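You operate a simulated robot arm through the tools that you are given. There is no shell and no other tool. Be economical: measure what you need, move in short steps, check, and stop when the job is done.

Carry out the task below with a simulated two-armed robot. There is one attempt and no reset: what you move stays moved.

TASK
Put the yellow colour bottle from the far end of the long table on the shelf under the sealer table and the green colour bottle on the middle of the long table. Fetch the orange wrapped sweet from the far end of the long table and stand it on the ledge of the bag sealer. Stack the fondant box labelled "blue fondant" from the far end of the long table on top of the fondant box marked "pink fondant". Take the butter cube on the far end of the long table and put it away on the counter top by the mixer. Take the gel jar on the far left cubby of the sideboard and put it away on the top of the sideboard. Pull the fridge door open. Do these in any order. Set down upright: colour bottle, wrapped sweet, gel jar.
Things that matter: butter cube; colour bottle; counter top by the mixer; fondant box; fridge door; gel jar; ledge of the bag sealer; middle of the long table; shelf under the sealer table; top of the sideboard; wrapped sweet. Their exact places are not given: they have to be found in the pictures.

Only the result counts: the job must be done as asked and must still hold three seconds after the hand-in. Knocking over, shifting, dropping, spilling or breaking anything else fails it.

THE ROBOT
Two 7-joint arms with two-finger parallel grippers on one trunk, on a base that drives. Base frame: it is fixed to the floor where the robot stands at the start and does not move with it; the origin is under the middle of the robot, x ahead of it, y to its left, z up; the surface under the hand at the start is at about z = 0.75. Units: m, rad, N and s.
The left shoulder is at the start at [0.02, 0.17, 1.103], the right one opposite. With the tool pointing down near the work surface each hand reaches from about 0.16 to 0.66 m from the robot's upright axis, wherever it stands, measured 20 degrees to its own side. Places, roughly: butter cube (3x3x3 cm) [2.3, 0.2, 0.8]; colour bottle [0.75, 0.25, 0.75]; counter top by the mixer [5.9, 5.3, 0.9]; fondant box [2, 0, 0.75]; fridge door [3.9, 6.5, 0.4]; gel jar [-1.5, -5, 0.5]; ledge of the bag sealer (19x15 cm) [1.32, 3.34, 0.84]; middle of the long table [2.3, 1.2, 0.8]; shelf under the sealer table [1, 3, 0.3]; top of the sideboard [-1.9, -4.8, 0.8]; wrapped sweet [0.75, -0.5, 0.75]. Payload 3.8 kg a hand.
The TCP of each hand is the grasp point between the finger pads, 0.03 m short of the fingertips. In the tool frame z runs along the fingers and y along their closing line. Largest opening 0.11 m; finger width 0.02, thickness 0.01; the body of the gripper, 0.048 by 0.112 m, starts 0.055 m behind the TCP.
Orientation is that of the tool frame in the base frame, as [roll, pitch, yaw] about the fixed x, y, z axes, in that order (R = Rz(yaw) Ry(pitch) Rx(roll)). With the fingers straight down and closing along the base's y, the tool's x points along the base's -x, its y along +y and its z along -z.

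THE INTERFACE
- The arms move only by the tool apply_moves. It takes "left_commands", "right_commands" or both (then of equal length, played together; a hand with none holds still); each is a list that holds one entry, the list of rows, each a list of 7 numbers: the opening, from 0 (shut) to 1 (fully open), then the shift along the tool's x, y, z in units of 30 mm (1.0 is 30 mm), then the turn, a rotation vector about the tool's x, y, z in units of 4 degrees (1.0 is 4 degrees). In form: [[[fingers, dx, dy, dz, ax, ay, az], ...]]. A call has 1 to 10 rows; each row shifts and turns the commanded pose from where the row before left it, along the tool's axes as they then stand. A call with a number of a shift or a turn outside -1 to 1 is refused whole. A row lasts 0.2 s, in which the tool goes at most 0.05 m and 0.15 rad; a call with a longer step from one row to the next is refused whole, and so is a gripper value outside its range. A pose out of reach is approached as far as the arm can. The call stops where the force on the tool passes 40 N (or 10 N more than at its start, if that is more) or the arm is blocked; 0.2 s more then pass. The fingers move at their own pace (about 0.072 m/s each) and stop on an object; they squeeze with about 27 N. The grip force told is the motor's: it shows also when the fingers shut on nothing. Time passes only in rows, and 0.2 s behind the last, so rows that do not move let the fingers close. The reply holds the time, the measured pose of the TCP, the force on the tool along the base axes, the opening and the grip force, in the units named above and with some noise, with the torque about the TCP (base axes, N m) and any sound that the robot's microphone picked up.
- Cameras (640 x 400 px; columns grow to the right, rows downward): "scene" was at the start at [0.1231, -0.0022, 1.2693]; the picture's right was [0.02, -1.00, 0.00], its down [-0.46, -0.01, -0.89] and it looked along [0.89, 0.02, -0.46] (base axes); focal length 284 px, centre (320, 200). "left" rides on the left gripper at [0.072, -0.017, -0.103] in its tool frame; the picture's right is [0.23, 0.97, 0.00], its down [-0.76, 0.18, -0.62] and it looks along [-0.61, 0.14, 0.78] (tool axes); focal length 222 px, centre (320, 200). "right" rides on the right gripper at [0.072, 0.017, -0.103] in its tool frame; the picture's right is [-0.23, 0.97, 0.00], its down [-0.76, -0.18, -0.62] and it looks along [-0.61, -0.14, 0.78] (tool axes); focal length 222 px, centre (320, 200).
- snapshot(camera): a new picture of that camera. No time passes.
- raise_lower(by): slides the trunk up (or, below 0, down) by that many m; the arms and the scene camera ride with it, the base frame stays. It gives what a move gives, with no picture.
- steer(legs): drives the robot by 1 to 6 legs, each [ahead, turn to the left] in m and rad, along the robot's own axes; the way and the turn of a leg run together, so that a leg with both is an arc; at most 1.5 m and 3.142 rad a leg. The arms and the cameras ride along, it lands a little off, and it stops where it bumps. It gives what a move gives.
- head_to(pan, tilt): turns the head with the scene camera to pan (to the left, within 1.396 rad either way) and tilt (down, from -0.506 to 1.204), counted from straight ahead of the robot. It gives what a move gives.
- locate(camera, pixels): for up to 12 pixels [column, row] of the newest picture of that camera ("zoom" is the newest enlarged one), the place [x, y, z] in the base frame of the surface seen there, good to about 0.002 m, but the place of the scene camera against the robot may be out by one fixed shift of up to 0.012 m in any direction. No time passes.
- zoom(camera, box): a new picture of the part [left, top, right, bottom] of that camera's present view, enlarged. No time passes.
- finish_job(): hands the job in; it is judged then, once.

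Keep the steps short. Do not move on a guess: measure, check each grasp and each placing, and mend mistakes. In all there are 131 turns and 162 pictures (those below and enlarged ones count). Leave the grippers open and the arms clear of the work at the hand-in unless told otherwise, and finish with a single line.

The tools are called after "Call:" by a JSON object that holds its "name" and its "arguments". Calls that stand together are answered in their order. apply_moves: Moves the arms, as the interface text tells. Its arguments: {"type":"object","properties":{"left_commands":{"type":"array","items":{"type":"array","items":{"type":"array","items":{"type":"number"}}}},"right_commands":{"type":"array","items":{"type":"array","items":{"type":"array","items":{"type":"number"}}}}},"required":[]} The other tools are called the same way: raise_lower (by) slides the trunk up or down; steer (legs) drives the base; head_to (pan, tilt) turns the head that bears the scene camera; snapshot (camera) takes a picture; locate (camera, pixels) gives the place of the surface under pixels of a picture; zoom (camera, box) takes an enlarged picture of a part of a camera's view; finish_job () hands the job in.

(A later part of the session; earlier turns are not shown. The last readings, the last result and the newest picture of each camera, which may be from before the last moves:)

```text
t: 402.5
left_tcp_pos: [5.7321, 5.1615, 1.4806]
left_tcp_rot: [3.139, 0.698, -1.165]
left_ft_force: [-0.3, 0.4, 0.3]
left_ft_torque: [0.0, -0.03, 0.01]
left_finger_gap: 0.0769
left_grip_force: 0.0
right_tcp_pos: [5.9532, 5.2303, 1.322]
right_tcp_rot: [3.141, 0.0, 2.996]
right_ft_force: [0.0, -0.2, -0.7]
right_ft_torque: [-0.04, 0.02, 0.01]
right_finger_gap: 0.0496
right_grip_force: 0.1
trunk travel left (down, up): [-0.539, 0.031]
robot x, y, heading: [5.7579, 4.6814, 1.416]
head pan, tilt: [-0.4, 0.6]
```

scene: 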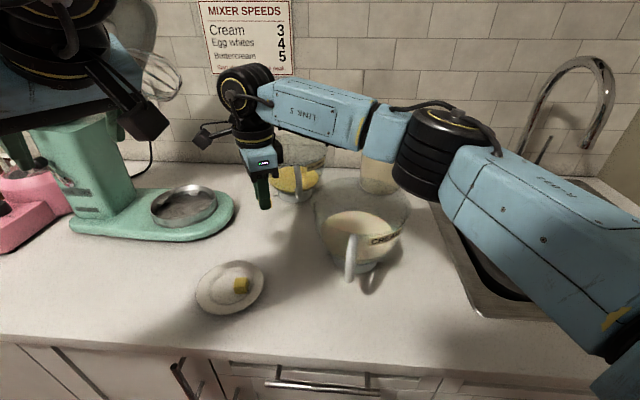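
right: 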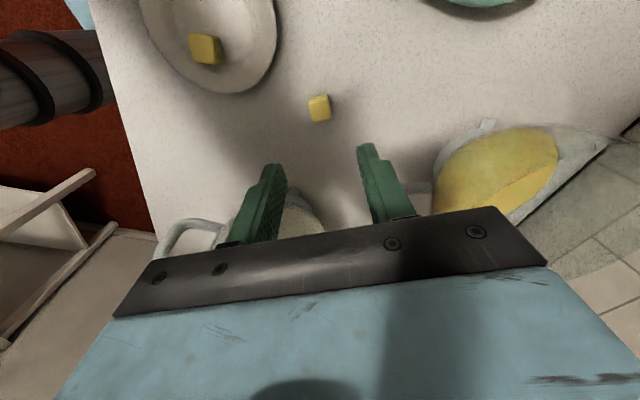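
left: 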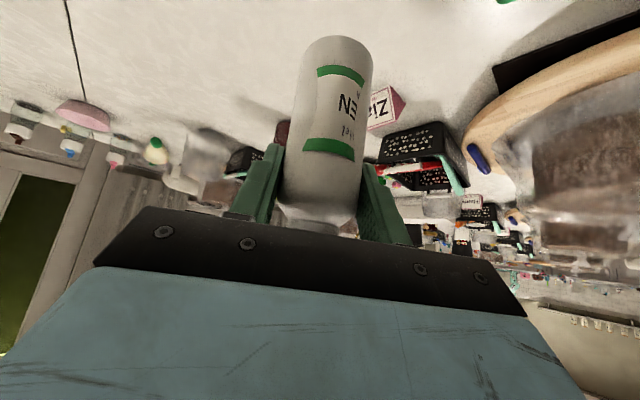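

Butter sits on the counter by the mixer. Now the fridge: back off, turn to face along the counter and look.

Call:
{"name": "steer", "arguments": {"legs": [[-0.22, 0], [0, 1.13]]}}

Call:
{"name": "head_to", "arguments": {"pan": -0.1, "tilt": 0.5}}

Call:
{"name": "snapshot", "arguments": {"camera": "scene"}}

```text
t: 407.0
left_tcp_pos: [5.277, 4.6438, 1.4819]
left_tcp_rot: [3.14, 0.698, -0.027]
left_ft_force: [0.6, -0.3, 0.2]
left_ft_torque: [-0.01, -0.04, 0.01]
left_finger_gap: 0.077
left_grip_force: 0.0
right_tcp_pos: [5.3086, 4.8738, 1.3232]
right_tcp_rot: [3.139, 0.001, -2.15]
right_ft_force: [0.3, -0.4, 0.0]
right_ft_torque: [0.01, -0.01, -0.01]
right_finger_gap: 0.0494
right_grip_force: 0.1
trunk travel left (down, up): [-0.539, 0.031]
robot x, y, heading: [5.7246, 4.4655, 2.56]
head pan, tilt: [-0.4, 0.6]
```

```text
t: 407.8
left_tcp_pos: [5.2776, 4.6433, 1.4804]
left_tcp_rot: [3.14, 0.697, -0.025]
left_ft_force: [-0.3, -0.9, 0.0]
left_ft_torque: [0.0, 0.01, 0.05]
left_finger_gap: 0.0769
left_grip_force: 0.0
right_tcp_pos: [5.3078, 4.8742, 1.324]
right_tcp_rot: [3.14, 0.0, -2.15]
right_ft_force: [-0.4, -0.1, 0.0]
right_ft_torque: [-0.02, 0.0, -0.05]
right_finger_gap: 0.0494
right_grip_force: 0.0
trunk travel left (down, up): [-0.539, 0.031]
robot x, y, heading: [5.729, 4.465, 2.558]
head pan, tilt: [-0.099, 0.499]
```

```text
38 pictures are left
```

scene: 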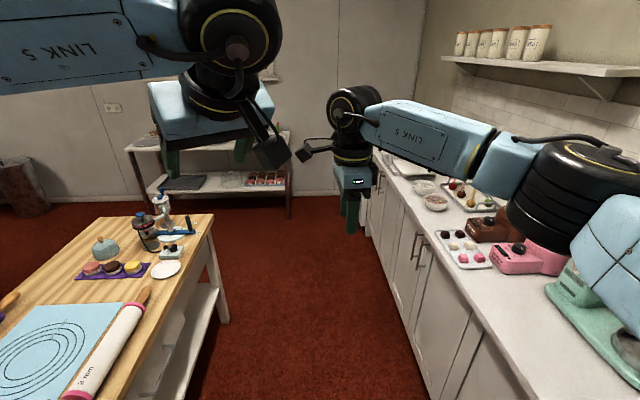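

Call:
{"name": "locate", "arguments": {"camera": "scene", "pixels": [[213, 225], [190, 300], [150, 395], [370, 230], [400, 300], [300, 280], [225, 320], [290, 200], [510, 220], [590, 240], [345, 215], [420, 165]]}}

```text
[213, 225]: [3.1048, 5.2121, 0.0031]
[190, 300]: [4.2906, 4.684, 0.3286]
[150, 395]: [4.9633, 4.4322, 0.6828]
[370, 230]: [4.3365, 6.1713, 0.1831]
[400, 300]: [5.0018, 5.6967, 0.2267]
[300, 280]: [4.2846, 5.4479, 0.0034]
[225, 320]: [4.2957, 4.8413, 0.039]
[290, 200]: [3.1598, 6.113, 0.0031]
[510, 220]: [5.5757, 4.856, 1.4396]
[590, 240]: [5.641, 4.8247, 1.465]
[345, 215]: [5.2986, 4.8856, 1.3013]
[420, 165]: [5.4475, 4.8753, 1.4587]
```

Passage is ~1 m wide. Drive along it toward the fridge and look at its door.

Call:
{"name": "steer", "arguments": {"legs": [[0.9, -0.01], [0.9, -0.01]]}}

Call:
{"name": "head_to", "arguments": {"pan": -0.75, "tilt": 0.6}}

Call:
{"name": "snapshot", "arguments": {"camera": "scene"}}

```text
t: 416.9
left_tcp_pos: [3.7932, 5.658, 1.4819]
left_tcp_rot: [3.138, 0.698, -0.042]
left_ft_force: [-0.3, 0.5, 0.5]
left_ft_torque: [-0.02, -0.02, 0.05]
left_finger_gap: 0.0768
left_grip_force: 0.1
right_tcp_pos: [3.8262, 5.8861, 1.3231]
right_tcp_rot: [3.139, 0.001, -2.167]
right_ft_force: [0.1, -0.3, 0.3]
right_ft_torque: [0.0, 0.0, 0.01]
right_finger_gap: 0.0495
right_grip_force: 0.1
trunk travel left (down, up): [-0.539, 0.031]
robot x, y, heading: [4.2355, 5.4713, 2.541]
head pan, tilt: [-0.099, 0.499]
```

```text
t: 417.9
left_tcp_pos: [3.7928, 5.6577, 1.4819]
left_tcp_rot: [3.14, 0.698, -0.042]
left_ft_force: [-0.7, 0.3, 0.2]
left_ft_torque: [0.01, 0.0, 0.02]
left_finger_gap: 0.0773
left_grip_force: 0.1
right_tcp_pos: [3.8273, 5.8852, 1.3241]
right_tcp_rot: [3.141, 0.0, -2.165]
right_ft_force: [-0.3, -0.3, 0.7]
right_ft_torque: [0.0, -0.01, -0.02]
right_finger_gap: 0.0496
right_grip_force: 0.0
trunk travel left (down, up): [-0.539, 0.031]
robot x, y, heading: [4.2333, 5.4701, 2.54]
head pan, tilt: [-0.75, 0.6]
```

```text
37 pictures are left
```

scene: 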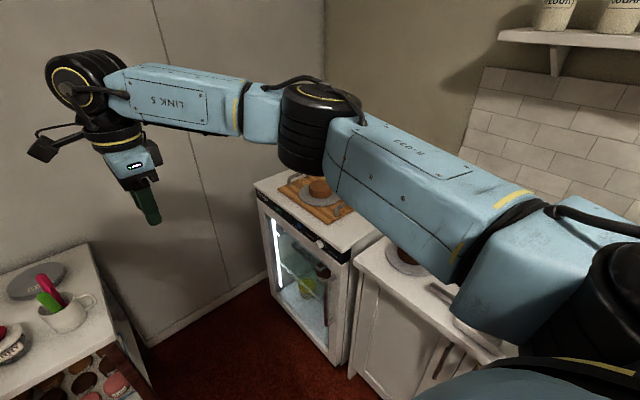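

Call:
{"name": "zoom", "arguments": {"camera": "scene", "box": [235, 170, 395, 380]}}

Call:
{"name": "locate", "arguments": {"camera": "scene", "pixels": [[258, 198], [350, 255], [345, 355], [272, 280], [330, 360], [320, 240], [290, 220], [350, 285], [270, 240], [100, 290]]}}

```text
1.90 times, centred on (315, 275) of scene
```

zoom: 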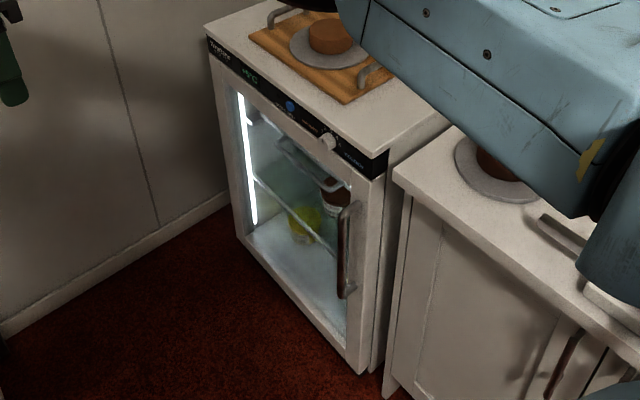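

```text
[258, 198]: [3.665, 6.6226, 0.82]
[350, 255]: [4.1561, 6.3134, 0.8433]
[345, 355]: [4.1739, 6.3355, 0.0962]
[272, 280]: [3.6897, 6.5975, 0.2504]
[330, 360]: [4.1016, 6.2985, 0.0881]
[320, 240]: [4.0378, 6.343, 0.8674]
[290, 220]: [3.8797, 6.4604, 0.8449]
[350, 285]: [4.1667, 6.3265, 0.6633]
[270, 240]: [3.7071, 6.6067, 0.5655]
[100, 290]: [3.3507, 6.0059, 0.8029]
```

Handle is a vertical bar at the door's right side, hinge by the wall. Prepare: left hand straight ahead (undo yaw), right hand up and back, then park in front of the fridge.

Call:
{"name": "apply_moves", "arguments": {"right_commands": [[[0.45, 0, -1, -0.95, 0, 0, 0], [0.45, 0, -1, -0.95, 0, 0, 0], [0.45, 0, -1, -0.95, 0, 0, 0], [0.45, 0, -1, -0.95, 0, 0, 0], [0.45, 0, -1, -0.95, 0, 0, 0], [0.45, 0, -1, -0.95, 0, 0, 0], [0.45, 0, -1, -0.95, 0, 0, 0], [0.45, 0, -1, -0.95, 0, 0, 0]]], "left_commands": [[[0.7, 0, 0, 0, 0.644, 0, 0.765], [0.7, 0, 0, 0, 0.644, 0, 0.765], [0.7, 0, 0, 0, 0.644, 0, 0.765], [0.7, 0, 0, 0, 0.644, 0, 0.765], [0.7, 0, 0, 0, 0.644, 0, 0.765], [0.7, 0, 0, 0, 0.644, 0, 0.765], [0.7, 0, 0, 0, 0.644, 0, 0.765], [0.7, 0, 0, 0, 0.644, 0, 0.765]]]}}

Call:
{"name": "steer", "arguments": {"legs": [[0.49, 0], [0, -1.565]]}}

Call:
{"name": "raise_lower", "arguments": {"by": -0.4}}

Call:
{"name": "head_to", "arguments": {"pan": 0.1, "tilt": 0.8}}

Call:
{"name": "snapshot", "arguments": {"camera": "scene"}}

```text
t: 419.7
left_tcp_pos: [3.7949, 5.6549, 1.4827]
left_tcp_rot: [-3.14, 0.699, -0.602]
left_ft_force: [-0.2, 0.1, 0.5]
left_ft_torque: [0.0, 0.01, 0.0]
left_finger_gap: 0.0769
left_grip_force: 0.1
right_tcp_pos: [4.0254, 5.7506, 1.5511]
right_tcp_rot: [3.14, 0.0, -2.169]
right_ft_force: [0.3, -0.1, 0.0]
right_ft_torque: [0.03, -0.02, 0.01]
right_finger_gap: 0.0494
right_grip_force: 0.0
trunk travel left (down, up): [-0.539, 0.031]
robot x, y, heading: [4.2349, 5.4673, 2.537]
head pan, tilt: [-0.75, 0.6]
```

```text
t: 426.4
left_tcp_pos: [4.0256, 6.1844, 1.482]
left_tcp_rot: [-3.141, 0.699, -2.184]
left_ft_force: [0.6, 0.2, 0.2]
left_ft_torque: [-0.01, 0.0, -0.02]
left_finger_gap: 0.0768
left_grip_force: 0.1
right_tcp_pos: [4.1187, 5.9508, 1.5515]
right_tcp_rot: [3.14, -0.001, 2.534]
right_ft_force: [0.6, -0.3, 0.3]
right_ft_torque: [0.03, -0.01, 0.0]
right_finger_gap: 0.0495
right_grip_force: 0.2
trunk travel left (down, up): [-0.539, 0.031]
robot x, y, heading: [3.8363, 5.7442, 0.957]
head pan, tilt: [-0.75, 0.6]
```

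```text
t: 430.3
left_tcp_pos: [4.026, 6.1846, 1.0813]
left_tcp_rot: [-3.14, 0.699, -2.184]
left_ft_force: [0.9, 0.2, -0.3]
left_ft_torque: [0.01, 0.02, 0.01]
left_finger_gap: 0.077
left_grip_force: 0.0
right_tcp_pos: [4.1178, 5.9505, 1.1507]
right_tcp_rot: [3.14, 0.0, 2.534]
right_ft_force: [-0.6, -0.8, 0.4]
right_ft_torque: [-0.03, 0.03, -0.01]
right_finger_gap: 0.0496
right_grip_force: 0.1
trunk travel left (down, up): [-0.139, 0.431]
robot x, y, heading: [3.8342, 5.7445, 0.962]
head pan, tilt: [-0.75, 0.6]
```

```text
t: 431.4
left_tcp_pos: [4.0254, 6.1854, 1.082]
left_tcp_rot: [3.141, 0.699, -2.182]
left_ft_force: [-1.2, 0.3, 0.3]
left_ft_torque: [-0.01, 0.01, -0.01]
left_finger_gap: 0.0774
left_grip_force: 0.0
right_tcp_pos: [4.1191, 5.9507, 1.1502]
right_tcp_rot: [3.141, 0.0, 2.534]
right_ft_force: [0.3, 0.2, -0.3]
right_ft_torque: [0.02, 0.02, 0.01]
right_finger_gap: 0.0496
right_grip_force: 0.0
trunk travel left (down, up): [-0.139, 0.431]
robot x, y, heading: [3.8349, 5.7442, 0.959]
head pan, tilt: [0.099, 0.799]
```

```text
35 pictures are left
```

scene: 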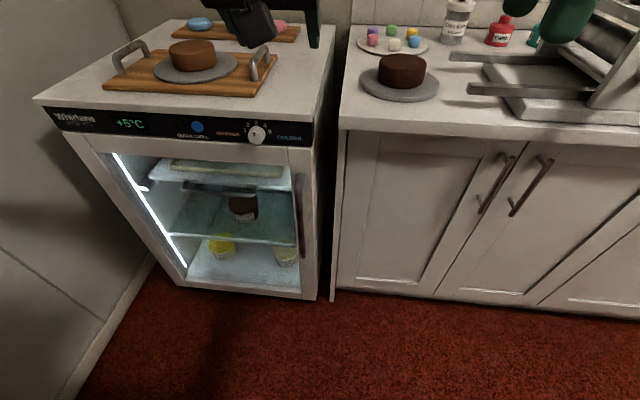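

Handle bar visible at (300,170)–(303,258). Measure it.

Call:
{"name": "zoom", "arguments": {"camera": "scene", "box": [260, 140, 350, 300]}}

Call:
{"name": "locate", "arguments": {"camera": "scene", "pixels": [[299, 180], [301, 200], [302, 225], [303, 245], [297, 168], [312, 220], [292, 220], [100, 150], [316, 290], [180, 285], [318, 150]]}}

```text
2.50 times, centred on (305, 220) of scene
```

zoom: 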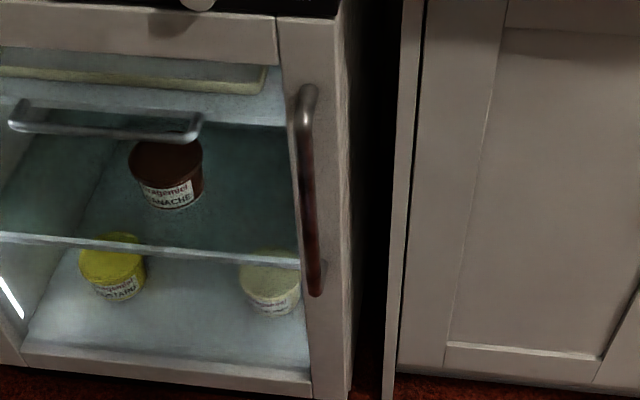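

```text
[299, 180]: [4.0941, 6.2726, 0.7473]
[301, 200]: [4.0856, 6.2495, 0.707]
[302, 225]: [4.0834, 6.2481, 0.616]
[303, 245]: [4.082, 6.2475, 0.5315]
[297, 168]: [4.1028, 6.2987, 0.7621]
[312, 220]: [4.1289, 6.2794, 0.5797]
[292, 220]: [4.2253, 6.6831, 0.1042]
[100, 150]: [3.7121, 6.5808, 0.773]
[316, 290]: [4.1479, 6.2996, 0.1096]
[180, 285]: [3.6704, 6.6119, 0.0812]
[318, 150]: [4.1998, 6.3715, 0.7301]
```

Bar at ≈(4.085, 6.249), z 0.50–0.74. Lower and go to a pre-grasp ~12 cm back along the tool.

Call:
{"name": "raise_lower", "arguments": {"by": -0.139}}

Call:
{"name": "apply_moves", "arguments": {"left_commands": [[[0.7, 0.705, -0.06, 0.838, 0, 0, 0], [0.7, 0.705, -0.06, 0.838, 0, 0, 0], [0.7, 0.705, -0.06, 0.838, 0, 0, 0], [0.7, 0.705, -0.06, 0.838, 0, 0, 0], [0.7, 0.705, -0.06, 0.838, 0, 0, 0], [0.7, 0.705, -0.06, 0.838, 0, 0, 0], [0.7, 0.705, -0.06, 0.838, 0, 0, 0]]]}}

Call:
{"name": "snapshot", "arguments": {"camera": "left"}}

Call:
{"name": "locate", "arguments": {"camera": "left", "pixels": [[320, 150], [320, 120], [320, 100], [320, 80]]}}

```text
t: 433.1
left_tcp_pos: [4.0254, 6.1839, 0.9423]
left_tcp_rot: [3.142, 0.698, -2.182]
left_ft_force: [0.3, 0.3, -1.0]
left_ft_torque: [0.01, 0.0, 0.0]
left_finger_gap: 0.0771
left_grip_force: 0.0
right_tcp_pos: [4.1182, 5.9518, 1.0116]
right_tcp_rot: [3.139, 0.0, 2.534]
right_ft_force: [0.7, 0.5, 0.0]
right_ft_torque: [0.0, -0.04, -0.01]
right_finger_gap: 0.0496
right_grip_force: 0.1
trunk travel left (down, up): [0.0, 0.57]
robot x, y, heading: [3.8335, 5.745, 0.96]
head pan, tilt: [0.099, 0.799]
```

```text
t: 434.7
left_tcp_pos: [4.0363, 6.1768, 0.7134]
left_tcp_rot: [-3.141, 0.699, -2.181]
left_ft_force: [0.7, -0.5, -0.9]
left_ft_torque: [0.0, -0.03, -0.03]
left_finger_gap: 0.0772
left_grip_force: 0.1
right_tcp_pos: [4.1179, 5.9513, 1.0128]
right_tcp_rot: [-3.141, 0.0, 2.535]
right_ft_force: [-0.3, 0.0, -1.1]
right_ft_torque: [0.02, 0.01, -0.01]
right_finger_gap: 0.0496
right_grip_force: 0.1
trunk travel left (down, up): [0.0, 0.57]
robot x, y, heading: [3.8353, 5.7461, 0.958]
head pan, tilt: [0.099, 0.799]
```

```text
33 pictures are left
```

left: 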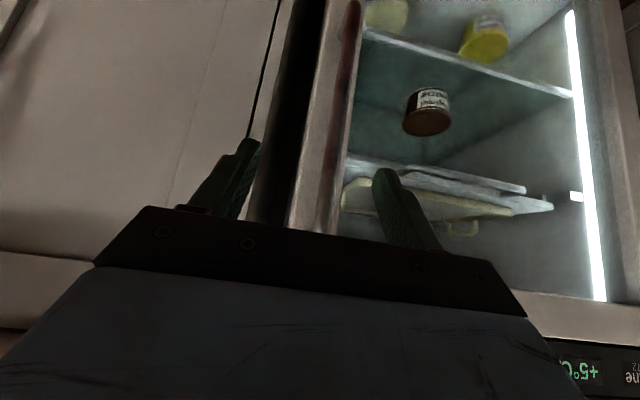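

```text
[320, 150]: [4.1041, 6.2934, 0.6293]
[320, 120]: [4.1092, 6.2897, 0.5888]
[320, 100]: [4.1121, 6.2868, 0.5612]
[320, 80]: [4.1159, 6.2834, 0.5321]
```

Call:
{"name": "locate", "arguments": {"camera": "left", "pixels": [[347, 60], [343, 90], [340, 120], [337, 145], [333, 180], [350, 40]]}}

Call:
{"name": "zoom", "arguments": {"camera": "left", "box": [260, 0, 420, 240]}}

```text
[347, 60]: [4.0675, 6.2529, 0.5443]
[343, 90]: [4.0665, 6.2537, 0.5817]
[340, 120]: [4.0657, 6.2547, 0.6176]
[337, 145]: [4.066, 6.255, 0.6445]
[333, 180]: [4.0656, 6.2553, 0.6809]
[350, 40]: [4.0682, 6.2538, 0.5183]
```

```text
1.67 times, centred on (340, 120) of left
```

zoom: 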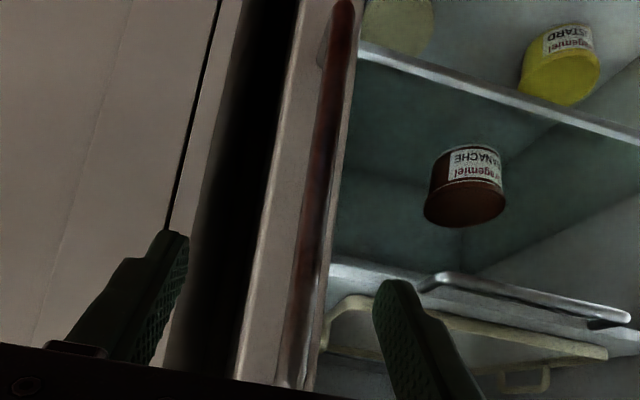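

Bar centre ≈ (4.070, 6.258). Shift 19 mm left, approach 12.7 cm and close on the bar.

Call:
{"name": "apply_moves", "arguments": {"left_commands": [[[0.7, -0.19, 0.63, 0, 0, 0, 0], [0.7, 0, 0, 0.845, 0, 0, 0], [0.7, 0, 0, 0.845, 0, 0, 0], [0.7, 0, 0, 0.845, 0, 0, 0], [0.7, 0, 0, 0.845, 0, 0, 0], [0.7, 0, 0, 0.845, 0, 0, 0], [0, 0, 0, 0, 0, 0, 0], [0, 0, 0, 0, 0, 0, 0], [0, 0, 0, 0, 0, 0, 0], [0, 0, 0, 0, 0, 0, 0]]]}}

Call:
{"name": "snapshot", "arguments": {"camera": "left"}}

```text
t: 436.9
left_tcp_pos: [4.0679, 6.2571, 0.6226]
left_tcp_rot: [3.14, 0.703, -2.186]
left_ft_force: [-26.5, -23.9, 16.9]
left_ft_torque: [2.47, -0.55, -0.04]
left_finger_gap: 0.0175
left_grip_force: 45.3
right_tcp_pos: [4.117, 5.9472, 1.0132]
right_tcp_rot: [3.136, -0.001, 2.533]
right_ft_force: [0.2, -0.3, 0.3]
right_ft_torque: [0.01, 0.0, 0.0]
right_finger_gap: 0.0495
right_grip_force: 0.0
trunk travel left (down, up): [0.0, 0.57]
robot x, y, heading: [3.8378, 5.7467, 0.967]
head pan, tilt: [0.099, 0.799]
```

```text
31 pictures are left
```

left: 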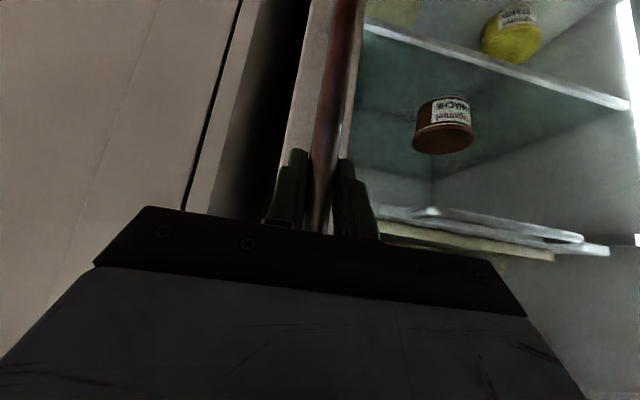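

The bar is gripped. Pull along the door's arc: each row 3 cm back with a 3.2° turn.

Call:
{"name": "apply_moves", "arguments": {"left_commands": [[[0, 0.7655, 0, -0.6434, 0.515, 0, 0.612], [0, 0.7655, 0, -0.6434, 0.515, 0, 0.612], [0, 0.7655, 0, -0.6434, 0.515, 0, 0.612], [0, 0.7655, 0, -0.6434, 0.515, 0, 0.612], [0, 0.7655, 0, -0.6434, 0.515, 0, 0.612], [0, 0.7655, 0, -0.6434, 0.515, 0, 0.612]]]}}

Call:
{"name": "snapshot", "arguments": {"camera": "scene"}}

```text
t: 437.7
left_tcp_pos: [4.0151, 6.2049, 0.6211]
left_tcp_rot: [3.128, 0.708, -2.32]
left_ft_force: [-2.9, 3.7, 4.8]
left_ft_torque: [-1.09, -0.27, 0.21]
left_finger_gap: 0.0179
left_grip_force: 44.8
right_tcp_pos: [4.1188, 5.9526, 1.011]
right_tcp_rot: [3.141, -0.001, 2.536]
right_ft_force: [0.2, -0.3, -0.7]
right_ft_torque: [0.0, 0.02, -0.01]
right_finger_gap: 0.0493
right_grip_force: 0.0
trunk travel left (down, up): [0.0, 0.57]
robot x, y, heading: [3.8347, 5.7413, 0.962]
head pan, tilt: [0.099, 0.799]
stopped in row 4 (left hand): the force on the tool passed its limit at 54 N (the readings are from after the stop); the commanded pose is now the measured one
```

```text
30 pictures are left
```

scene: 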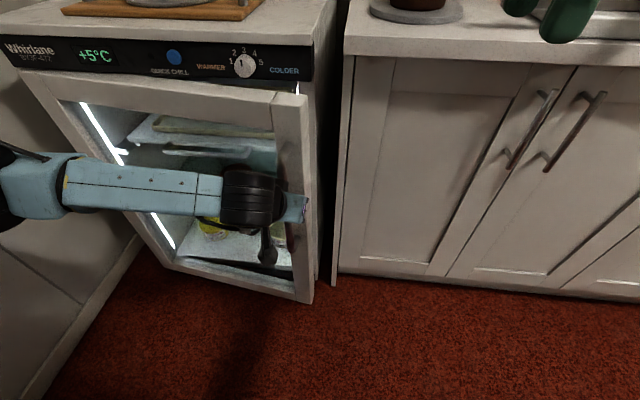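

Door is moving (~8°). Continue.

Call:
{"name": "apply_moves", "arguments": {"left_commands": [[[0, 0.7655, 0, -0.6434, 0.515, 0, 0.612], [0, 0.7655, 0, -0.6434, 0.515, 0, 0.612], [0, 0.7655, 0, -0.6434, 0.515, 0, 0.612], [0, 0.7655, 0, -0.6434, 0.515, 0, 0.612], [0, 0.7655, 0, -0.6434, 0.515, 0, 0.612], [0, 0.7655, 0, -0.6434, 0.515, 0, 0.612]]]}}

Call:
{"name": "apply_moves", "arguments": {"left_commands": [[[0, 0.7655, 0, -0.6434, 0.515, 0, 0.612], [0, 0.7655, 0, -0.6434, 0.515, 0, 0.612], [0, 0.7655, 0, -0.6434, 0.515, 0, 0.612], [0, 0.7655, 0, -0.6434, 0.515, 0, 0.612]]]}}

Call:
{"name": "snapshot", "arguments": {"camera": "scene"}}

```text
t: 438.4
left_tcp_pos: [3.9708, 6.1685, 0.6196]
left_tcp_rot: [3.111, 0.709, -2.42]
left_ft_force: [-3.4, 4.8, -0.3]
left_ft_torque: [-1.2, -0.68, 0.27]
left_finger_gap: 0.0183
left_grip_force: 45.8
right_tcp_pos: [4.1167, 5.9531, 1.0117]
right_tcp_rot: [3.141, 0.001, 2.538]
right_ft_force: [0.6, -0.7, -0.7]
right_ft_torque: [-0.06, 0.01, 0.01]
right_finger_gap: 0.0495
right_grip_force: 0.0
trunk travel left (down, up): [0.0, 0.57]
robot x, y, heading: [3.8348, 5.7408, 0.965]
head pan, tilt: [0.099, 0.799]
stopped in row 3 (left hand): the force on the tool passed its limit at 44 N (the readings are from after the stop); the commanded pose is now the measured one
```

```text
t: 439.0
left_tcp_pos: [3.9252, 6.1389, 0.6213]
left_tcp_rot: [3.094, 0.711, -2.519]
left_ft_force: [-3.4, 5.1, 0.0]
left_ft_torque: [-1.31, -0.66, 0.3]
left_finger_gap: 0.0188
left_grip_force: 45.2
right_tcp_pos: [4.1166, 5.9546, 1.0113]
right_tcp_rot: [3.141, 0.0, 2.538]
right_ft_force: [0.8, 0.3, -0.9]
right_ft_torque: [0.01, 0.03, 0.0]
right_finger_gap: 0.0495
right_grip_force: 0.0
trunk travel left (down, up): [0.0, 0.57]
robot x, y, heading: [3.8316, 5.7463, 0.962]
head pan, tilt: [0.099, 0.799]
stopped in row 3 (left hand): the force on the tool passed its limit at 43 N (the readings are from after the stop); the commanded pose is now the measured one
```

```text
29 pictures are left
```

scene: 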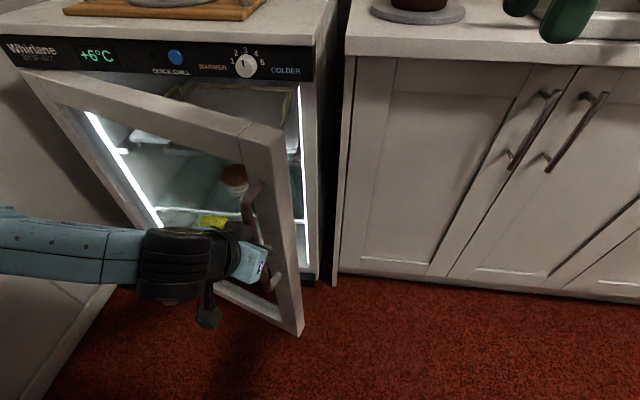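

Door ~22° open. Use half-speed rows to stay below the force limit.

Call:
{"name": "apply_moves", "arguments": {"left_commands": [[[0, 0.42, 0, -0.354, 0.3, 0, 0.357], [0, 0.42, 0, -0.354, 0.3, 0, 0.357], [0, 0.42, 0, -0.354, 0.3, 0, 0.357], [0, 0.42, 0, -0.354, 0.3, 0, 0.357], [0, 0.42, 0, -0.354, 0.3, 0, 0.357], [0, 0.42, 0, -0.354, 0.3, 0, 0.357], [0, 0.42, 0, -0.354, 0.3, 0, 0.357], [0, 0.42, 0, -0.354, 0.3, 0, 0.357], [0, 0.42, 0, -0.354, 0.3, 0, 0.357], [0, 0.42, 0, -0.354, 0.3, 0, 0.357]]]}}

Call:
{"name": "apply_moves", "arguments": {"left_commands": [[[0, 0.42, 0, -0.354, 0.3, 0, 0.357], [0, 0.42, 0, -0.354, 0.3, 0, 0.357], [0, 0.42, 0, -0.354, 0.3, 0, 0.357], [0, 0.42, 0, -0.354, 0.3, 0, 0.357], [0, 0.42, 0, -0.354, 0.3, 0, 0.357], [0, 0.42, 0, -0.354, 0.3, 0, 0.357], [0, 0.42, 0, -0.354, 0.3, 0, 0.357], [0, 0.42, 0, -0.354, 0.3, 0, 0.357]]]}}

Call:
{"name": "snapshot", "arguments": {"camera": "scene"}}

```text
t: 439.8
left_tcp_pos: [3.8941, 6.1232, 0.6199]
left_tcp_rot: [3.079, 0.723, -2.613]
left_ft_force: [-2.7, 4.2, 3.5]
left_ft_torque: [-1.24, -0.84, 0.3]
left_finger_gap: 0.0188
left_grip_force: 44.8
left hand out of reach, approached as far as the arm can: row 3
right_tcp_pos: [4.1165, 5.9545, 1.0119]
right_tcp_rot: [3.138, -0.001, 2.538]
right_ft_force: [0.4, 0.1, -0.2]
right_ft_torque: [0.01, -0.02, -0.01]
right_finger_gap: 0.0497
right_grip_force: 0.1
trunk travel left (down, up): [0.0, 0.57]
robot x, y, heading: [3.8354, 5.7418, 0.959]
head pan, tilt: [0.099, 0.799]
stopped in row 3 (left hand): the force on the tool passed its limit at 44 N (the readings are from after the stop); the commanded pose is now the measured one
```

```text
t: 440.7
left_tcp_pos: [3.8698, 6.1125, 0.6019]
left_tcp_rot: [3.094, 0.737, -2.721]
left_ft_force: [1.3, -0.6, 8.3]
left_ft_torque: [-1.36, -0.91, 0.02]
left_finger_gap: 0.0185
left_grip_force: 44.8
left hand out of reach, approached as far as the arm can: row 1, 2, 3, 4
right_tcp_pos: [4.1173, 5.9539, 1.0107]
right_tcp_rot: [3.141, -0.001, 2.539]
right_ft_force: [-0.4, -0.3, -1.1]
right_ft_torque: [-0.01, 0.01, -0.03]
right_finger_gap: 0.0494
right_grip_force: 0.1
trunk travel left (down, up): [0.0, 0.57]
robot x, y, heading: [3.8357, 5.7464, 0.959]
head pan, tilt: [0.099, 0.799]
stopped in row 4 (left hand): the force on the tool passed its limit at 43 N (the readings are from after the stop); the commanded pose is now the measured one
```

```text
28 pictures are left
```

scene: 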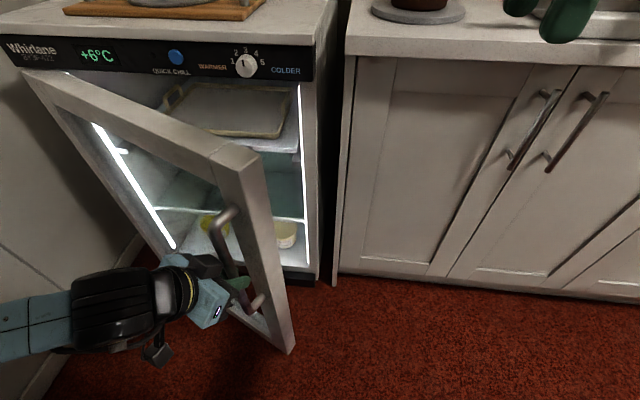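

Door ~35–38° open and the arm is at its limit. I'll let go, then hook the inner face from above and pull further. First measure the door's top edge.

Call:
{"name": "apply_moves", "arguments": {"left_commands": [[[0.4, 0, 0, 0, 0, 0, 0], [0.7, 0, 0, 0, 0, 0, 0], [0.7, 0, 0, 0, 0, 0, 0], [0.7, 0, 0, -0.8, 0, 0, 0], [0.7, 0, 0, -1, 0, 0, 0], [0.7, 0, 0, -1, 0, 0, 0], [0.7, 0, 0, -1, 0, 0, 0], [0.7, 0, 0, -1, 0, 0, 0]]]}}

Call:
{"name": "snapshot", "arguments": {"camera": "scene"}}

Call:
{"name": "locate", "arguments": {"camera": "scene", "pixels": [[220, 150], [245, 155], [258, 158], [150, 115], [60, 80], [285, 345], [250, 200], [300, 85]]}}

```text
t: 442.5
left_tcp_pos: [3.8693, 6.1131, 0.602]
left_tcp_rot: [3.087, 0.731, -2.725]
left_ft_force: [0.1, 0.3, 0.1]
left_ft_torque: [0.0, 0.02, 0.03]
left_finger_gap: 0.077
left_grip_force: 0.1
left hand out of reach, approached as far as the arm can: row 4, 5, 6, 7, 8
right_tcp_pos: [4.1163, 5.9546, 1.0126]
right_tcp_rot: [3.141, 0.0, 2.537]
right_ft_force: [1.2, -0.3, 0.0]
right_ft_torque: [0.0, -0.01, 0.01]
right_finger_gap: 0.0496
right_grip_force: 0.0
trunk travel left (down, up): [0.0, 0.57]
robot x, y, heading: [3.8332, 5.7464, 0.961]
head pan, tilt: [0.099, 0.799]
```

```text
27 pictures are left
```

scene: 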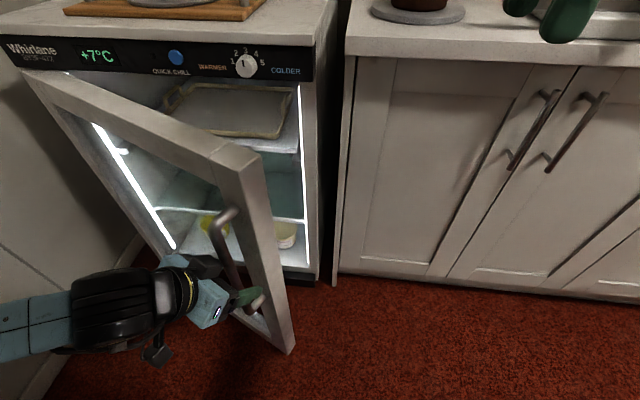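

```text
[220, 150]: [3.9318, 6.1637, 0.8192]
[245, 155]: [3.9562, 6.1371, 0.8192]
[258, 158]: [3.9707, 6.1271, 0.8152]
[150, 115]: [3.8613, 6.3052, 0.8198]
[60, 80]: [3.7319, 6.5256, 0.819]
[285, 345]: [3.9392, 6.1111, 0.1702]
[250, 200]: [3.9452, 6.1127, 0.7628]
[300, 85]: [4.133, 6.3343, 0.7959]
```

The door is ~27° open. The fingers are open around the vertical bar but can't retreat, so slide up off the bar with the trunk, then back the base off 0.2 m.

Call:
{"name": "raise_lower", "arguments": {"by": 0.33}}

Call:
{"name": "steer", "arguments": {"legs": [[-0.2, 0]]}}

Call:
{"name": "head_to", "arguments": {"pan": 0.15, "tilt": 0.8}}

Call:
{"name": "snapshot", "arguments": {"camera": "scene"}}

Call:
{"name": "locate", "arguments": {"camera": "scene", "pixels": [[245, 185], [260, 195], [275, 195]]}}

```text
t: 445.7
left_tcp_pos: [3.8695, 6.1148, 0.9318]
left_tcp_rot: [3.088, 0.73, -2.724]
left_ft_force: [0.0, -0.7, 0.6]
left_ft_torque: [0.03, 0.02, 0.0]
left_finger_gap: 0.0767
left_grip_force: 0.2
right_tcp_pos: [4.117, 5.9537, 1.3416]
right_tcp_rot: [3.14, 0.0, 2.538]
right_ft_force: [0.1, -0.1, -0.5]
right_ft_torque: [0.0, 0.0, 0.01]
right_finger_gap: 0.0495
right_grip_force: 0.1
trunk travel left (down, up): [-0.33, 0.24]
robot x, y, heading: [3.8337, 5.7451, 0.959]
head pan, tilt: [0.099, 0.799]
```

```text
t: 447.3
left_tcp_pos: [3.7542, 5.9513, 0.933]
left_tcp_rot: [3.09, 0.731, -2.726]
left_ft_force: [-0.7, -0.4, -0.2]
left_ft_torque: [0.02, -0.04, 0.02]
left_finger_gap: 0.0774
left_grip_force: 0.0
right_tcp_pos: [4.0027, 5.7901, 1.3412]
right_tcp_rot: [3.139, -0.001, 2.541]
right_ft_force: [-0.6, 0.3, -0.5]
right_ft_torque: [0.03, 0.0, 0.0]
right_finger_gap: 0.0493
right_grip_force: 0.1
trunk travel left (down, up): [-0.33, 0.24]
robot x, y, heading: [3.7228, 5.5829, 0.957]
head pan, tilt: [0.099, 0.799]
```

```text
t: 447.9
left_tcp_pos: [3.7558, 5.9521, 0.9315]
left_tcp_rot: [3.089, 0.732, -2.723]
left_ft_force: [-0.1, -0.5, -0.1]
left_ft_torque: [0.0, 0.02, 0.03]
left_finger_gap: 0.0771
left_grip_force: 0.1
right_tcp_pos: [4.0039, 5.792, 1.3421]
right_tcp_rot: [3.141, 0.001, 2.539]
right_ft_force: [0.8, -0.2, 0.4]
right_ft_torque: [-0.01, 0.03, 0.03]
right_finger_gap: 0.0494
right_grip_force: 0.1
trunk travel left (down, up): [-0.33, 0.24]
robot x, y, heading: [3.7206, 5.5852, 0.964]
head pan, tilt: [0.15, 0.799]
```

```text
26 pictures are left
```

scene: 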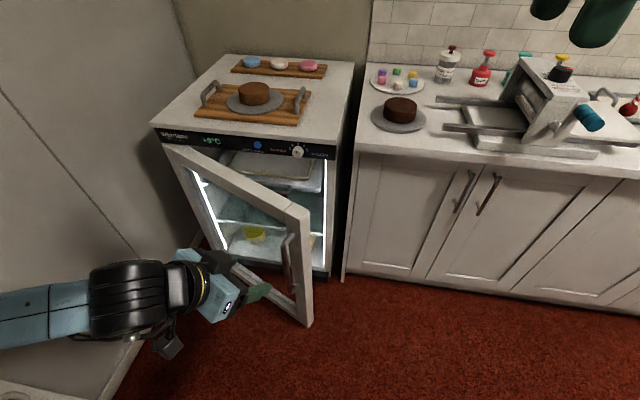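

```text
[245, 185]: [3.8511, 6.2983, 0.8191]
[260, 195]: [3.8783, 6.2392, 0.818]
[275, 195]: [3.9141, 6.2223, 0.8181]
```

Door is free and the hand is clear above it. Move the (closed) fingers over the door's top near its free edge, to the inner side.

Call:
{"name": "apply_moves", "arguments": {"left_commands": [[[0, -0.857, 0.615, 0.77, 0, 0, 0], [0, -0.857, 0.615, 0.77, 0, 0, 0], [0, -0.857, 0.615, 0.77, 0, 0, 0], [0, -0.857, 0.615, 0.77, 0, 0, 0], [0, -0.857, 0.615, 0.77, 0, 0, 0], [0, -0.857, 0.615, 0.77, 0, 0, 0], [0, -0.857, 0.615, 0.77, 0, 0, 0], [0, -0.857, 0.615, 0.77, 0, 0, 0]]]}}

Call:
{"name": "snapshot", "arguments": {"camera": "left"}}

```text
t: 449.7
left_tcp_pos: [3.9408, 6.2078, 0.9386]
left_tcp_rot: [3.085, 0.728, -2.723]
left_ft_force: [0.2, -0.4, -0.5]
left_ft_torque: [0.03, -0.03, -0.02]
left_finger_gap: 0.0
left_grip_force: 26.9
right_tcp_pos: [4.005, 5.7922, 1.3423]
right_tcp_rot: [3.14, -0.001, 2.539]
right_ft_force: [0.0, -0.8, -0.6]
right_ft_torque: [0.02, 0.01, 0.0]
right_finger_gap: 0.0494
right_grip_force: 0.0
trunk travel left (down, up): [-0.33, 0.24]
robot x, y, heading: [3.7214, 5.5853, 0.956]
head pan, tilt: [0.15, 0.799]
```

```text
25 pictures are left
```

left: 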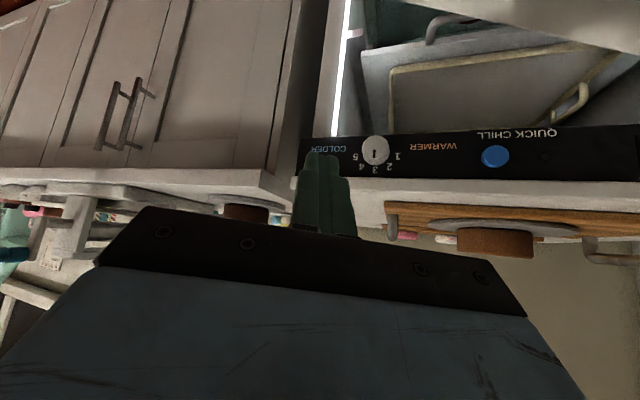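

Tips are behind the door plane, clear of the fridge front. Lower the trunk to hook, then pull along the arc.

Call:
{"name": "raise_lower", "arguments": {"by": -0.13}}

Call:
{"name": "apply_moves", "arguments": {"left_commands": [[[0, 0.591, 0.029, -0.53, 0, 0, 0], [0, 0.591, 0.029, -0.53, 0, 0, 0], [0, 0.591, 0.029, -0.53, 0, 0, 0], [0, 0.591, 0.029, -0.53, 0, 0, 0], [0, 0.591, 0.029, -0.53, 0, 0, 0], [0, 0.591, 0.029, -0.53, 0, 0, 0], [0, 0.591, 0.029, -0.53, 0, 0, 0], [0, 0.591, 0.029, -0.53, 0, 0, 0]]]}}

Call:
{"name": "snapshot", "arguments": {"camera": "scene"}}

```text
t: 451.3
left_tcp_pos: [3.9385, 6.2055, 0.8078]
left_tcp_rot: [3.088, 0.728, -2.723]
left_ft_force: [-0.2, -1.0, 0.4]
left_ft_torque: [-0.03, -0.01, 0.0]
left_finger_gap: 0.0001
left_grip_force: 27.4
right_tcp_pos: [4.0036, 5.7917, 1.2119]
right_tcp_rot: [3.14, 0.001, 2.539]
right_ft_force: [-0.2, 0.8, 0.5]
right_ft_torque: [0.03, 0.02, -0.01]
right_finger_gap: 0.0495
right_grip_force: 0.1
trunk travel left (down, up): [-0.2, 0.37]
robot x, y, heading: [3.7195, 5.5852, 0.96]
head pan, tilt: [0.15, 0.799]
```

```text
t: 453.1
left_tcp_pos: [3.7641, 6.1287, 0.808]
left_tcp_rot: [3.086, 0.73, -2.723]
left_ft_force: [0.2, -0.7, -0.3]
left_ft_torque: [0.01, -0.01, 0.02]
left_finger_gap: 0.0
left_grip_force: 27.0
right_tcp_pos: [4.0033, 5.7913, 1.2127]
right_tcp_rot: [3.14, 0.001, 2.539]
right_ft_force: [0.0, 0.1, 0.9]
right_ft_torque: [0.0, -0.01, -0.04]
right_finger_gap: 0.0495
right_grip_force: 0.0
trunk travel left (down, up): [-0.2, 0.37]
robot x, y, heading: [3.7193, 5.5837, 0.96]
head pan, tilt: [0.15, 0.799]
```

```text
24 pictures are left
```

scene: 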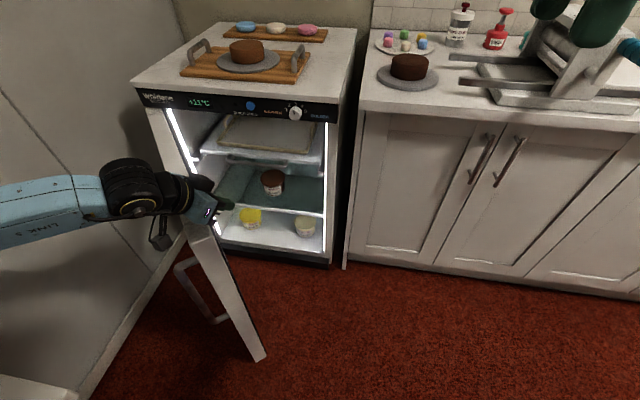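

The fridge door stands wide open. Raise, back off, turn round and drive back down the aisle toward the sideboard.

Call:
{"name": "raise_lower", "arguments": {"by": 0.34}}

Call:
{"name": "steer", "arguments": {"legs": [[-0.3, 0], [0, -3.135], [1.45, 0], [1.45, 0], [1.45, 0], [1.45, 0]]}}

Call:
{"name": "head_to", "arguments": {"pan": 0.0, "tilt": 0.4}}

Call:
{"name": "snapshot", "arguments": {"camera": "scene"}}

```text
t: 456.4
left_tcp_pos: [3.7652, 6.1295, 1.1483]
left_tcp_rot: [3.089, 0.731, -2.724]
left_ft_force: [0.3, 0.3, -0.8]
left_ft_torque: [0.02, 0.02, 0.02]
left_finger_gap: 0.0
left_grip_force: 26.8
right_tcp_pos: [4.0038, 5.7919, 1.5514]
right_tcp_rot: [-3.14, 0.0, 2.538]
right_ft_force: [0.3, -0.6, 0.4]
right_ft_torque: [-0.02, 0.0, 0.0]
right_finger_gap: 0.0492
right_grip_force: 0.1
trunk travel left (down, up): [-0.54, 0.03]
robot x, y, heading: [3.7198, 5.5808, 0.964]
head pan, tilt: [0.15, 0.799]
```

```text
t: 485.3
left_tcp_pos: [1.2613, 1.1674, 1.1468]
left_tcp_rot: [3.088, 0.726, 0.464]
left_ft_force: [-1.5, 0.3, 0.2]
left_ft_torque: [-0.02, 0.01, 0.01]
left_finger_gap: 0.0001
left_grip_force: 27.1
right_tcp_pos: [1.0066, 1.4925, 1.5513]
right_tcp_rot: [-3.141, -0.003, -0.559]
right_ft_force: [-0.1, -0.2, 0.2]
right_ft_torque: [0.02, -0.05, 0.03]
right_finger_gap: 0.0496
right_grip_force: 0.0
trunk travel left (down, up): [-0.54, 0.03]
robot x, y, heading: [1.2793, 1.7183, -2.133]
head pan, tilt: [0.15, 0.799]
stopped in leg 5: the robot was blocked; the commanded pose is now the measured one
```

```text
t: 486.2
left_tcp_pos: [1.2621, 1.1687, 1.1485]
left_tcp_rot: [3.088, 0.73, 0.462]
left_ft_force: [1.6, -0.6, 0.8]
left_ft_torque: [0.0, 0.0, 0.01]
left_finger_gap: 0.0002
left_grip_force: 27.4
right_tcp_pos: [1.0103, 1.4963, 1.5523]
right_tcp_rot: [3.139, -0.002, -0.559]
right_ft_force: [0.2, 0.1, -0.7]
right_ft_torque: [0.0, 0.03, -0.01]
right_finger_gap: 0.0496
right_grip_force: 0.1
trunk travel left (down, up): [-0.54, 0.03]
robot x, y, heading: [1.2838, 1.7202, -2.135]
head pan, tilt: [0.0, 0.4]
```

```text
23 pictures are left
```

scene: 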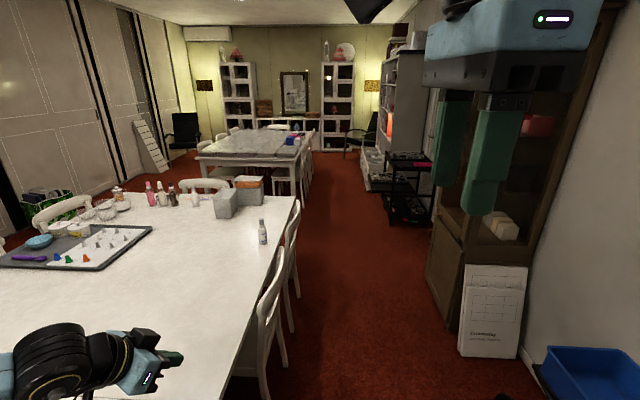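

I drifted and was stopped by a chair at n≈0.38. Check the chair and path ahead.

Call:
{"name": "locate", "arguments": {"camera": "scene", "pixels": [[388, 215], [430, 285], [460, 350], [306, 190], [290, 240], [265, 310], [345, 155], [365, 190], [310, 130], [300, 150], [325, 160]]}}

Call:
{"name": "head_to", "arguments": {"pan": 0.6, "tilt": 1.0}}

Call:
{"name": "snapshot", "arguments": {"camera": "scene"}}

```text
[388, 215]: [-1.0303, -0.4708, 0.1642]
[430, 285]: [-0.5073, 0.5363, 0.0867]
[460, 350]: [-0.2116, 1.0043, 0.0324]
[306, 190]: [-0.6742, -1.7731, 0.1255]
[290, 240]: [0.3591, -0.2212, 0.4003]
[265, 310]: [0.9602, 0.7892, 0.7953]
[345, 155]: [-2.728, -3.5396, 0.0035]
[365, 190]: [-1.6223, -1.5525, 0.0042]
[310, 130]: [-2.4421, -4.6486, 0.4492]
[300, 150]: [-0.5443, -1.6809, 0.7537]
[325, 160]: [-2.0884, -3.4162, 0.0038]
```

```text
t: 487.2
left_tcp_pos: [1.2632, 1.1691, 1.1475]
left_tcp_rot: [3.086, 0.729, 0.462]
left_ft_force: [0.1, -0.3, 0.0]
left_ft_torque: [0.02, -0.01, -0.03]
left_finger_gap: 0.0
left_grip_force: 27.1
right_tcp_pos: [1.0101, 1.497, 1.5526]
right_tcp_rot: [3.14, -0.002, -0.556]
right_ft_force: [0.5, -0.5, -0.8]
right_ft_torque: [-0.01, -0.03, 0.0]
right_finger_gap: 0.0495
right_grip_force: 0.0
trunk travel left (down, up): [-0.54, 0.03]
robot x, y, heading: [1.2825, 1.7178, -2.137]
head pan, tilt: [0.6, 1.0]
```

```text
22 pictures are left
```

scene: 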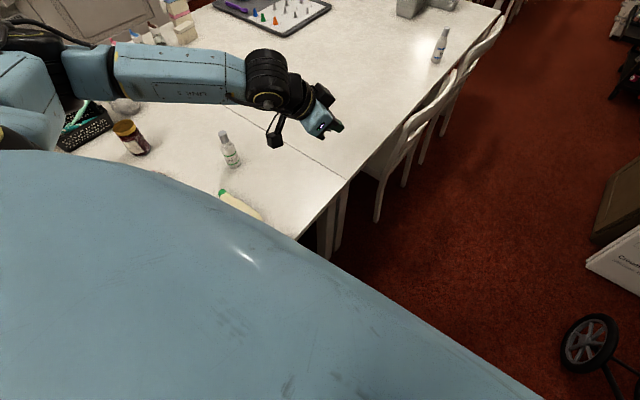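

Path centre is n≈−0.12 (cart on the right, other table on the left). Back off the chair and continue in measured legs.

Call:
{"name": "steer", "arguments": {"legs": [[-0.15, 0], [0, -0.18], [1.45, 0], [0, 0.15], [1.4, 0]]}}

Call:
{"name": "head_to", "arguments": {"pan": 0.1, "tilt": 0.45}}

Call:
{"name": "snapshot", "arguments": {"camera": "scene"}}

```text
t: 503.2
left_tcp_pos: [-0.4468, -0.9129, 1.1477]
left_tcp_rot: [3.088, 0.729, 0.428]
left_ft_force: [0.4, 0.9, -0.4]
left_ft_torque: [0.02, 0.0, 0.03]
left_finger_gap: 0.0
left_grip_force: 27.0
right_tcp_pos: [-0.6873, -0.5782, 1.5521]
right_tcp_rot: [3.139, 0.001, -0.591]
right_ft_force: [-0.1, -0.3, -0.3]
right_ft_torque: [0.0, 0.01, 0.02]
right_finger_gap: 0.0493
right_grip_force: 0.1
trunk travel left (down, up): [-0.54, 0.03]
robot x, y, heading: [-0.4049, -0.3672, -2.171]
head pan, tilt: [0.6, 1.0]
```

```text
t: 504.2
left_tcp_pos: [-0.4465, -0.9131, 1.1486]
left_tcp_rot: [3.086, 0.73, 0.429]
left_ft_force: [0.0, 0.2, 0.3]
left_ft_torque: [0.0, -0.05, -0.02]
left_finger_gap: 0.0
left_grip_force: 26.6
right_tcp_pos: [-0.688, -0.5775, 1.5529]
right_tcp_rot: [3.141, 0.0, -0.592]
right_ft_force: [-0.5, 0.1, 0.9]
right_ft_torque: [-0.03, 0.01, 0.0]
right_finger_gap: 0.0495
right_grip_force: 0.1
trunk travel left (down, up): [-0.54, 0.03]
robot x, y, heading: [-0.4061, -0.3643, -2.166]
head pan, tilt: [0.099, 0.45]
```

```text
21 pictures are left
```

scene: 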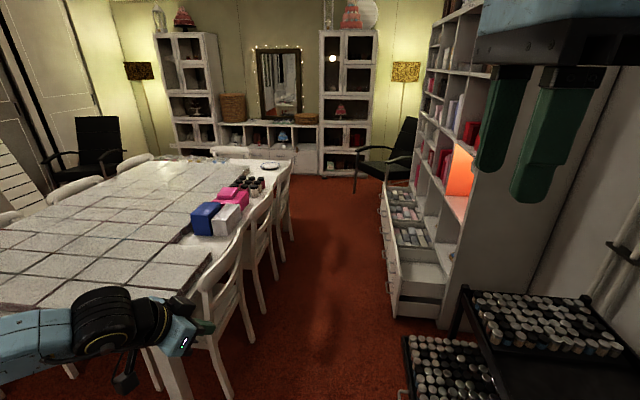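

Call:
{"name": "locate", "arguments": {"camera": "scene", "pixels": [[228, 395], [262, 312], [290, 240], [402, 345], [386, 290], [382, 200], [357, 190], [240, 140], [262, 145], [300, 145], [232, 125], [330, 200]]}}

Call:
{"name": "zoom", "arguments": {"camera": "scene", "box": [200, 90, 340, 190]}}

```text
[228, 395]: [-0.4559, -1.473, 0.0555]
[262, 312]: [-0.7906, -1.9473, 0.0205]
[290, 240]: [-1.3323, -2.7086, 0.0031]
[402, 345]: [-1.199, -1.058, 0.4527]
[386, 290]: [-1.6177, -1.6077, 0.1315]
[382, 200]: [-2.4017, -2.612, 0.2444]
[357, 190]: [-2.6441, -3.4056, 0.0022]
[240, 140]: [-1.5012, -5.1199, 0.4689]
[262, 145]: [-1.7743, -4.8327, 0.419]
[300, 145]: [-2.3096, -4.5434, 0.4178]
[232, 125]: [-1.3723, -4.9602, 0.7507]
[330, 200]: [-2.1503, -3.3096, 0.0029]
```

```text
4.00 times, centred on (270, 140) of scene
```

zoom: 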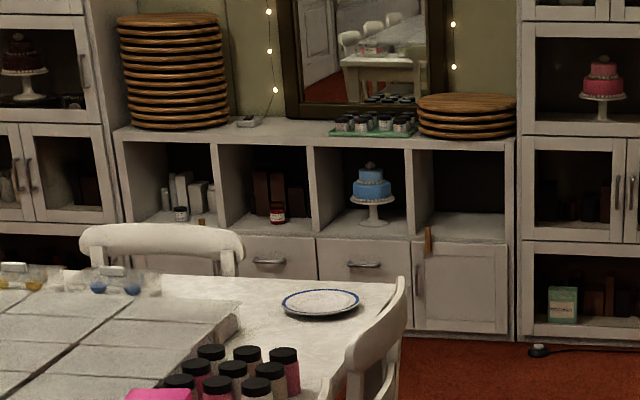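

Gel jar seen in the far-left cubby (zoom (181,213)). Corridor between chairs (n≈0.42) and drawers/cart (n≈−0.4): centre n≈0. Drive through carefully.

Call:
{"name": "steer", "arguments": {"legs": [[0, 0.18], [0.68, 0], [0, -0.18], [1.3, 0], [1.2, 0]]}}

Call:
{"name": "head_to", "arguments": {"pan": 0.55, "tilt": 0.5}}

Call:
{"name": "snapshot", "arguments": {"camera": "scene"}}

```text
t: 521.2
left_tcp_pos: [-2.1661, -3.5856, 1.1498]
left_tcp_rot: [3.087, 0.73, 0.405]
left_ft_force: [0.2, -0.3, -0.3]
left_ft_torque: [-0.01, 0.0, 0.02]
left_finger_gap: 0.0
left_grip_force: 27.3
right_tcp_pos: [-2.3993, -3.2456, 1.5525]
right_tcp_rot: [3.138, -0.002, -0.615]
right_ft_force: [0.3, -0.3, -0.6]
right_ft_torque: [0.03, 0.03, 0.0]
right_finger_gap: 0.0499
right_grip_force: 0.0
trunk travel left (down, up): [-0.54, 0.03]
robot x, y, heading: [-2.1119, -3.0431, -2.193]
head pan, tilt: [0.099, 0.45]
```

```text
t: 522.1
left_tcp_pos: [-2.1662, -3.5865, 1.1485]
left_tcp_rot: [3.089, 0.73, 0.404]
left_ft_force: [0.4, 0.5, -0.2]
left_ft_torque: [0.02, 0.03, 0.0]
left_finger_gap: 0.0
left_grip_force: 27.4
right_tcp_pos: [-2.399, -3.245, 1.5529]
right_tcp_rot: [3.139, -0.002, -0.613]
right_ft_force: [-0.2, 0.7, -0.3]
right_ft_torque: [-0.02, 0.02, 0.01]
right_finger_gap: 0.0494
right_grip_force: 0.1
trunk travel left (down, up): [-0.54, 0.03]
robot x, y, heading: [-2.113, -3.0389, -2.195]
head pan, tilt: [0.55, 0.499]
```

```text
19 pictures are left
```

scene: 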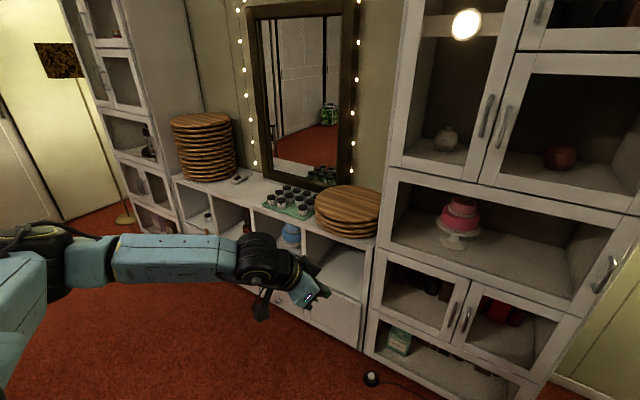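

Call:
{"name": "locate", "arguments": {"camera": "scene", "pixels": [[208, 218], [200, 228], [180, 190], [250, 205], [370, 250], [230, 190], [238, 180], [310, 315], [215, 275], [100, 250], [250, 185], [365, 345]]}}

Call:
{"name": "zoom", "arguments": {"camera": "scene", "box": [160, 160, 340, 260]}}

```text
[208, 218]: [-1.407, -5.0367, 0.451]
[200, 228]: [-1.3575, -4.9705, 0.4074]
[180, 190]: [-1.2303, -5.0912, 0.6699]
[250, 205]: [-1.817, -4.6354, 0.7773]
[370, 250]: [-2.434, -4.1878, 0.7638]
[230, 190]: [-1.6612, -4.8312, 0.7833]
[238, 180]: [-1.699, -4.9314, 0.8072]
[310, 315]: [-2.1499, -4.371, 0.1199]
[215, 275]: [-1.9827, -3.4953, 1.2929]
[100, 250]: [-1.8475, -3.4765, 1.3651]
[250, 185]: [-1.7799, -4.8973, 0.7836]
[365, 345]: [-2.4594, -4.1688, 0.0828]
```

```text
3.56 times, centred on (250, 210) of scene
```

zoom: 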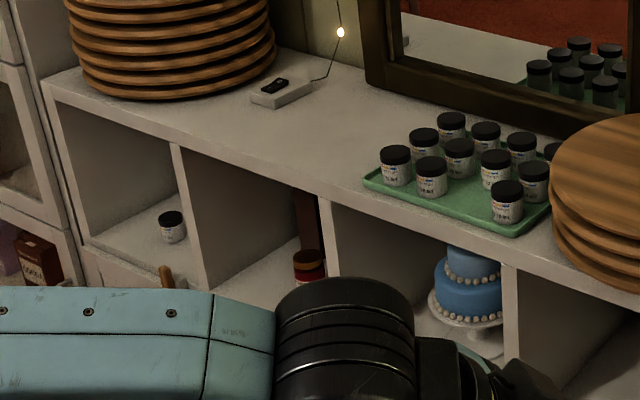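

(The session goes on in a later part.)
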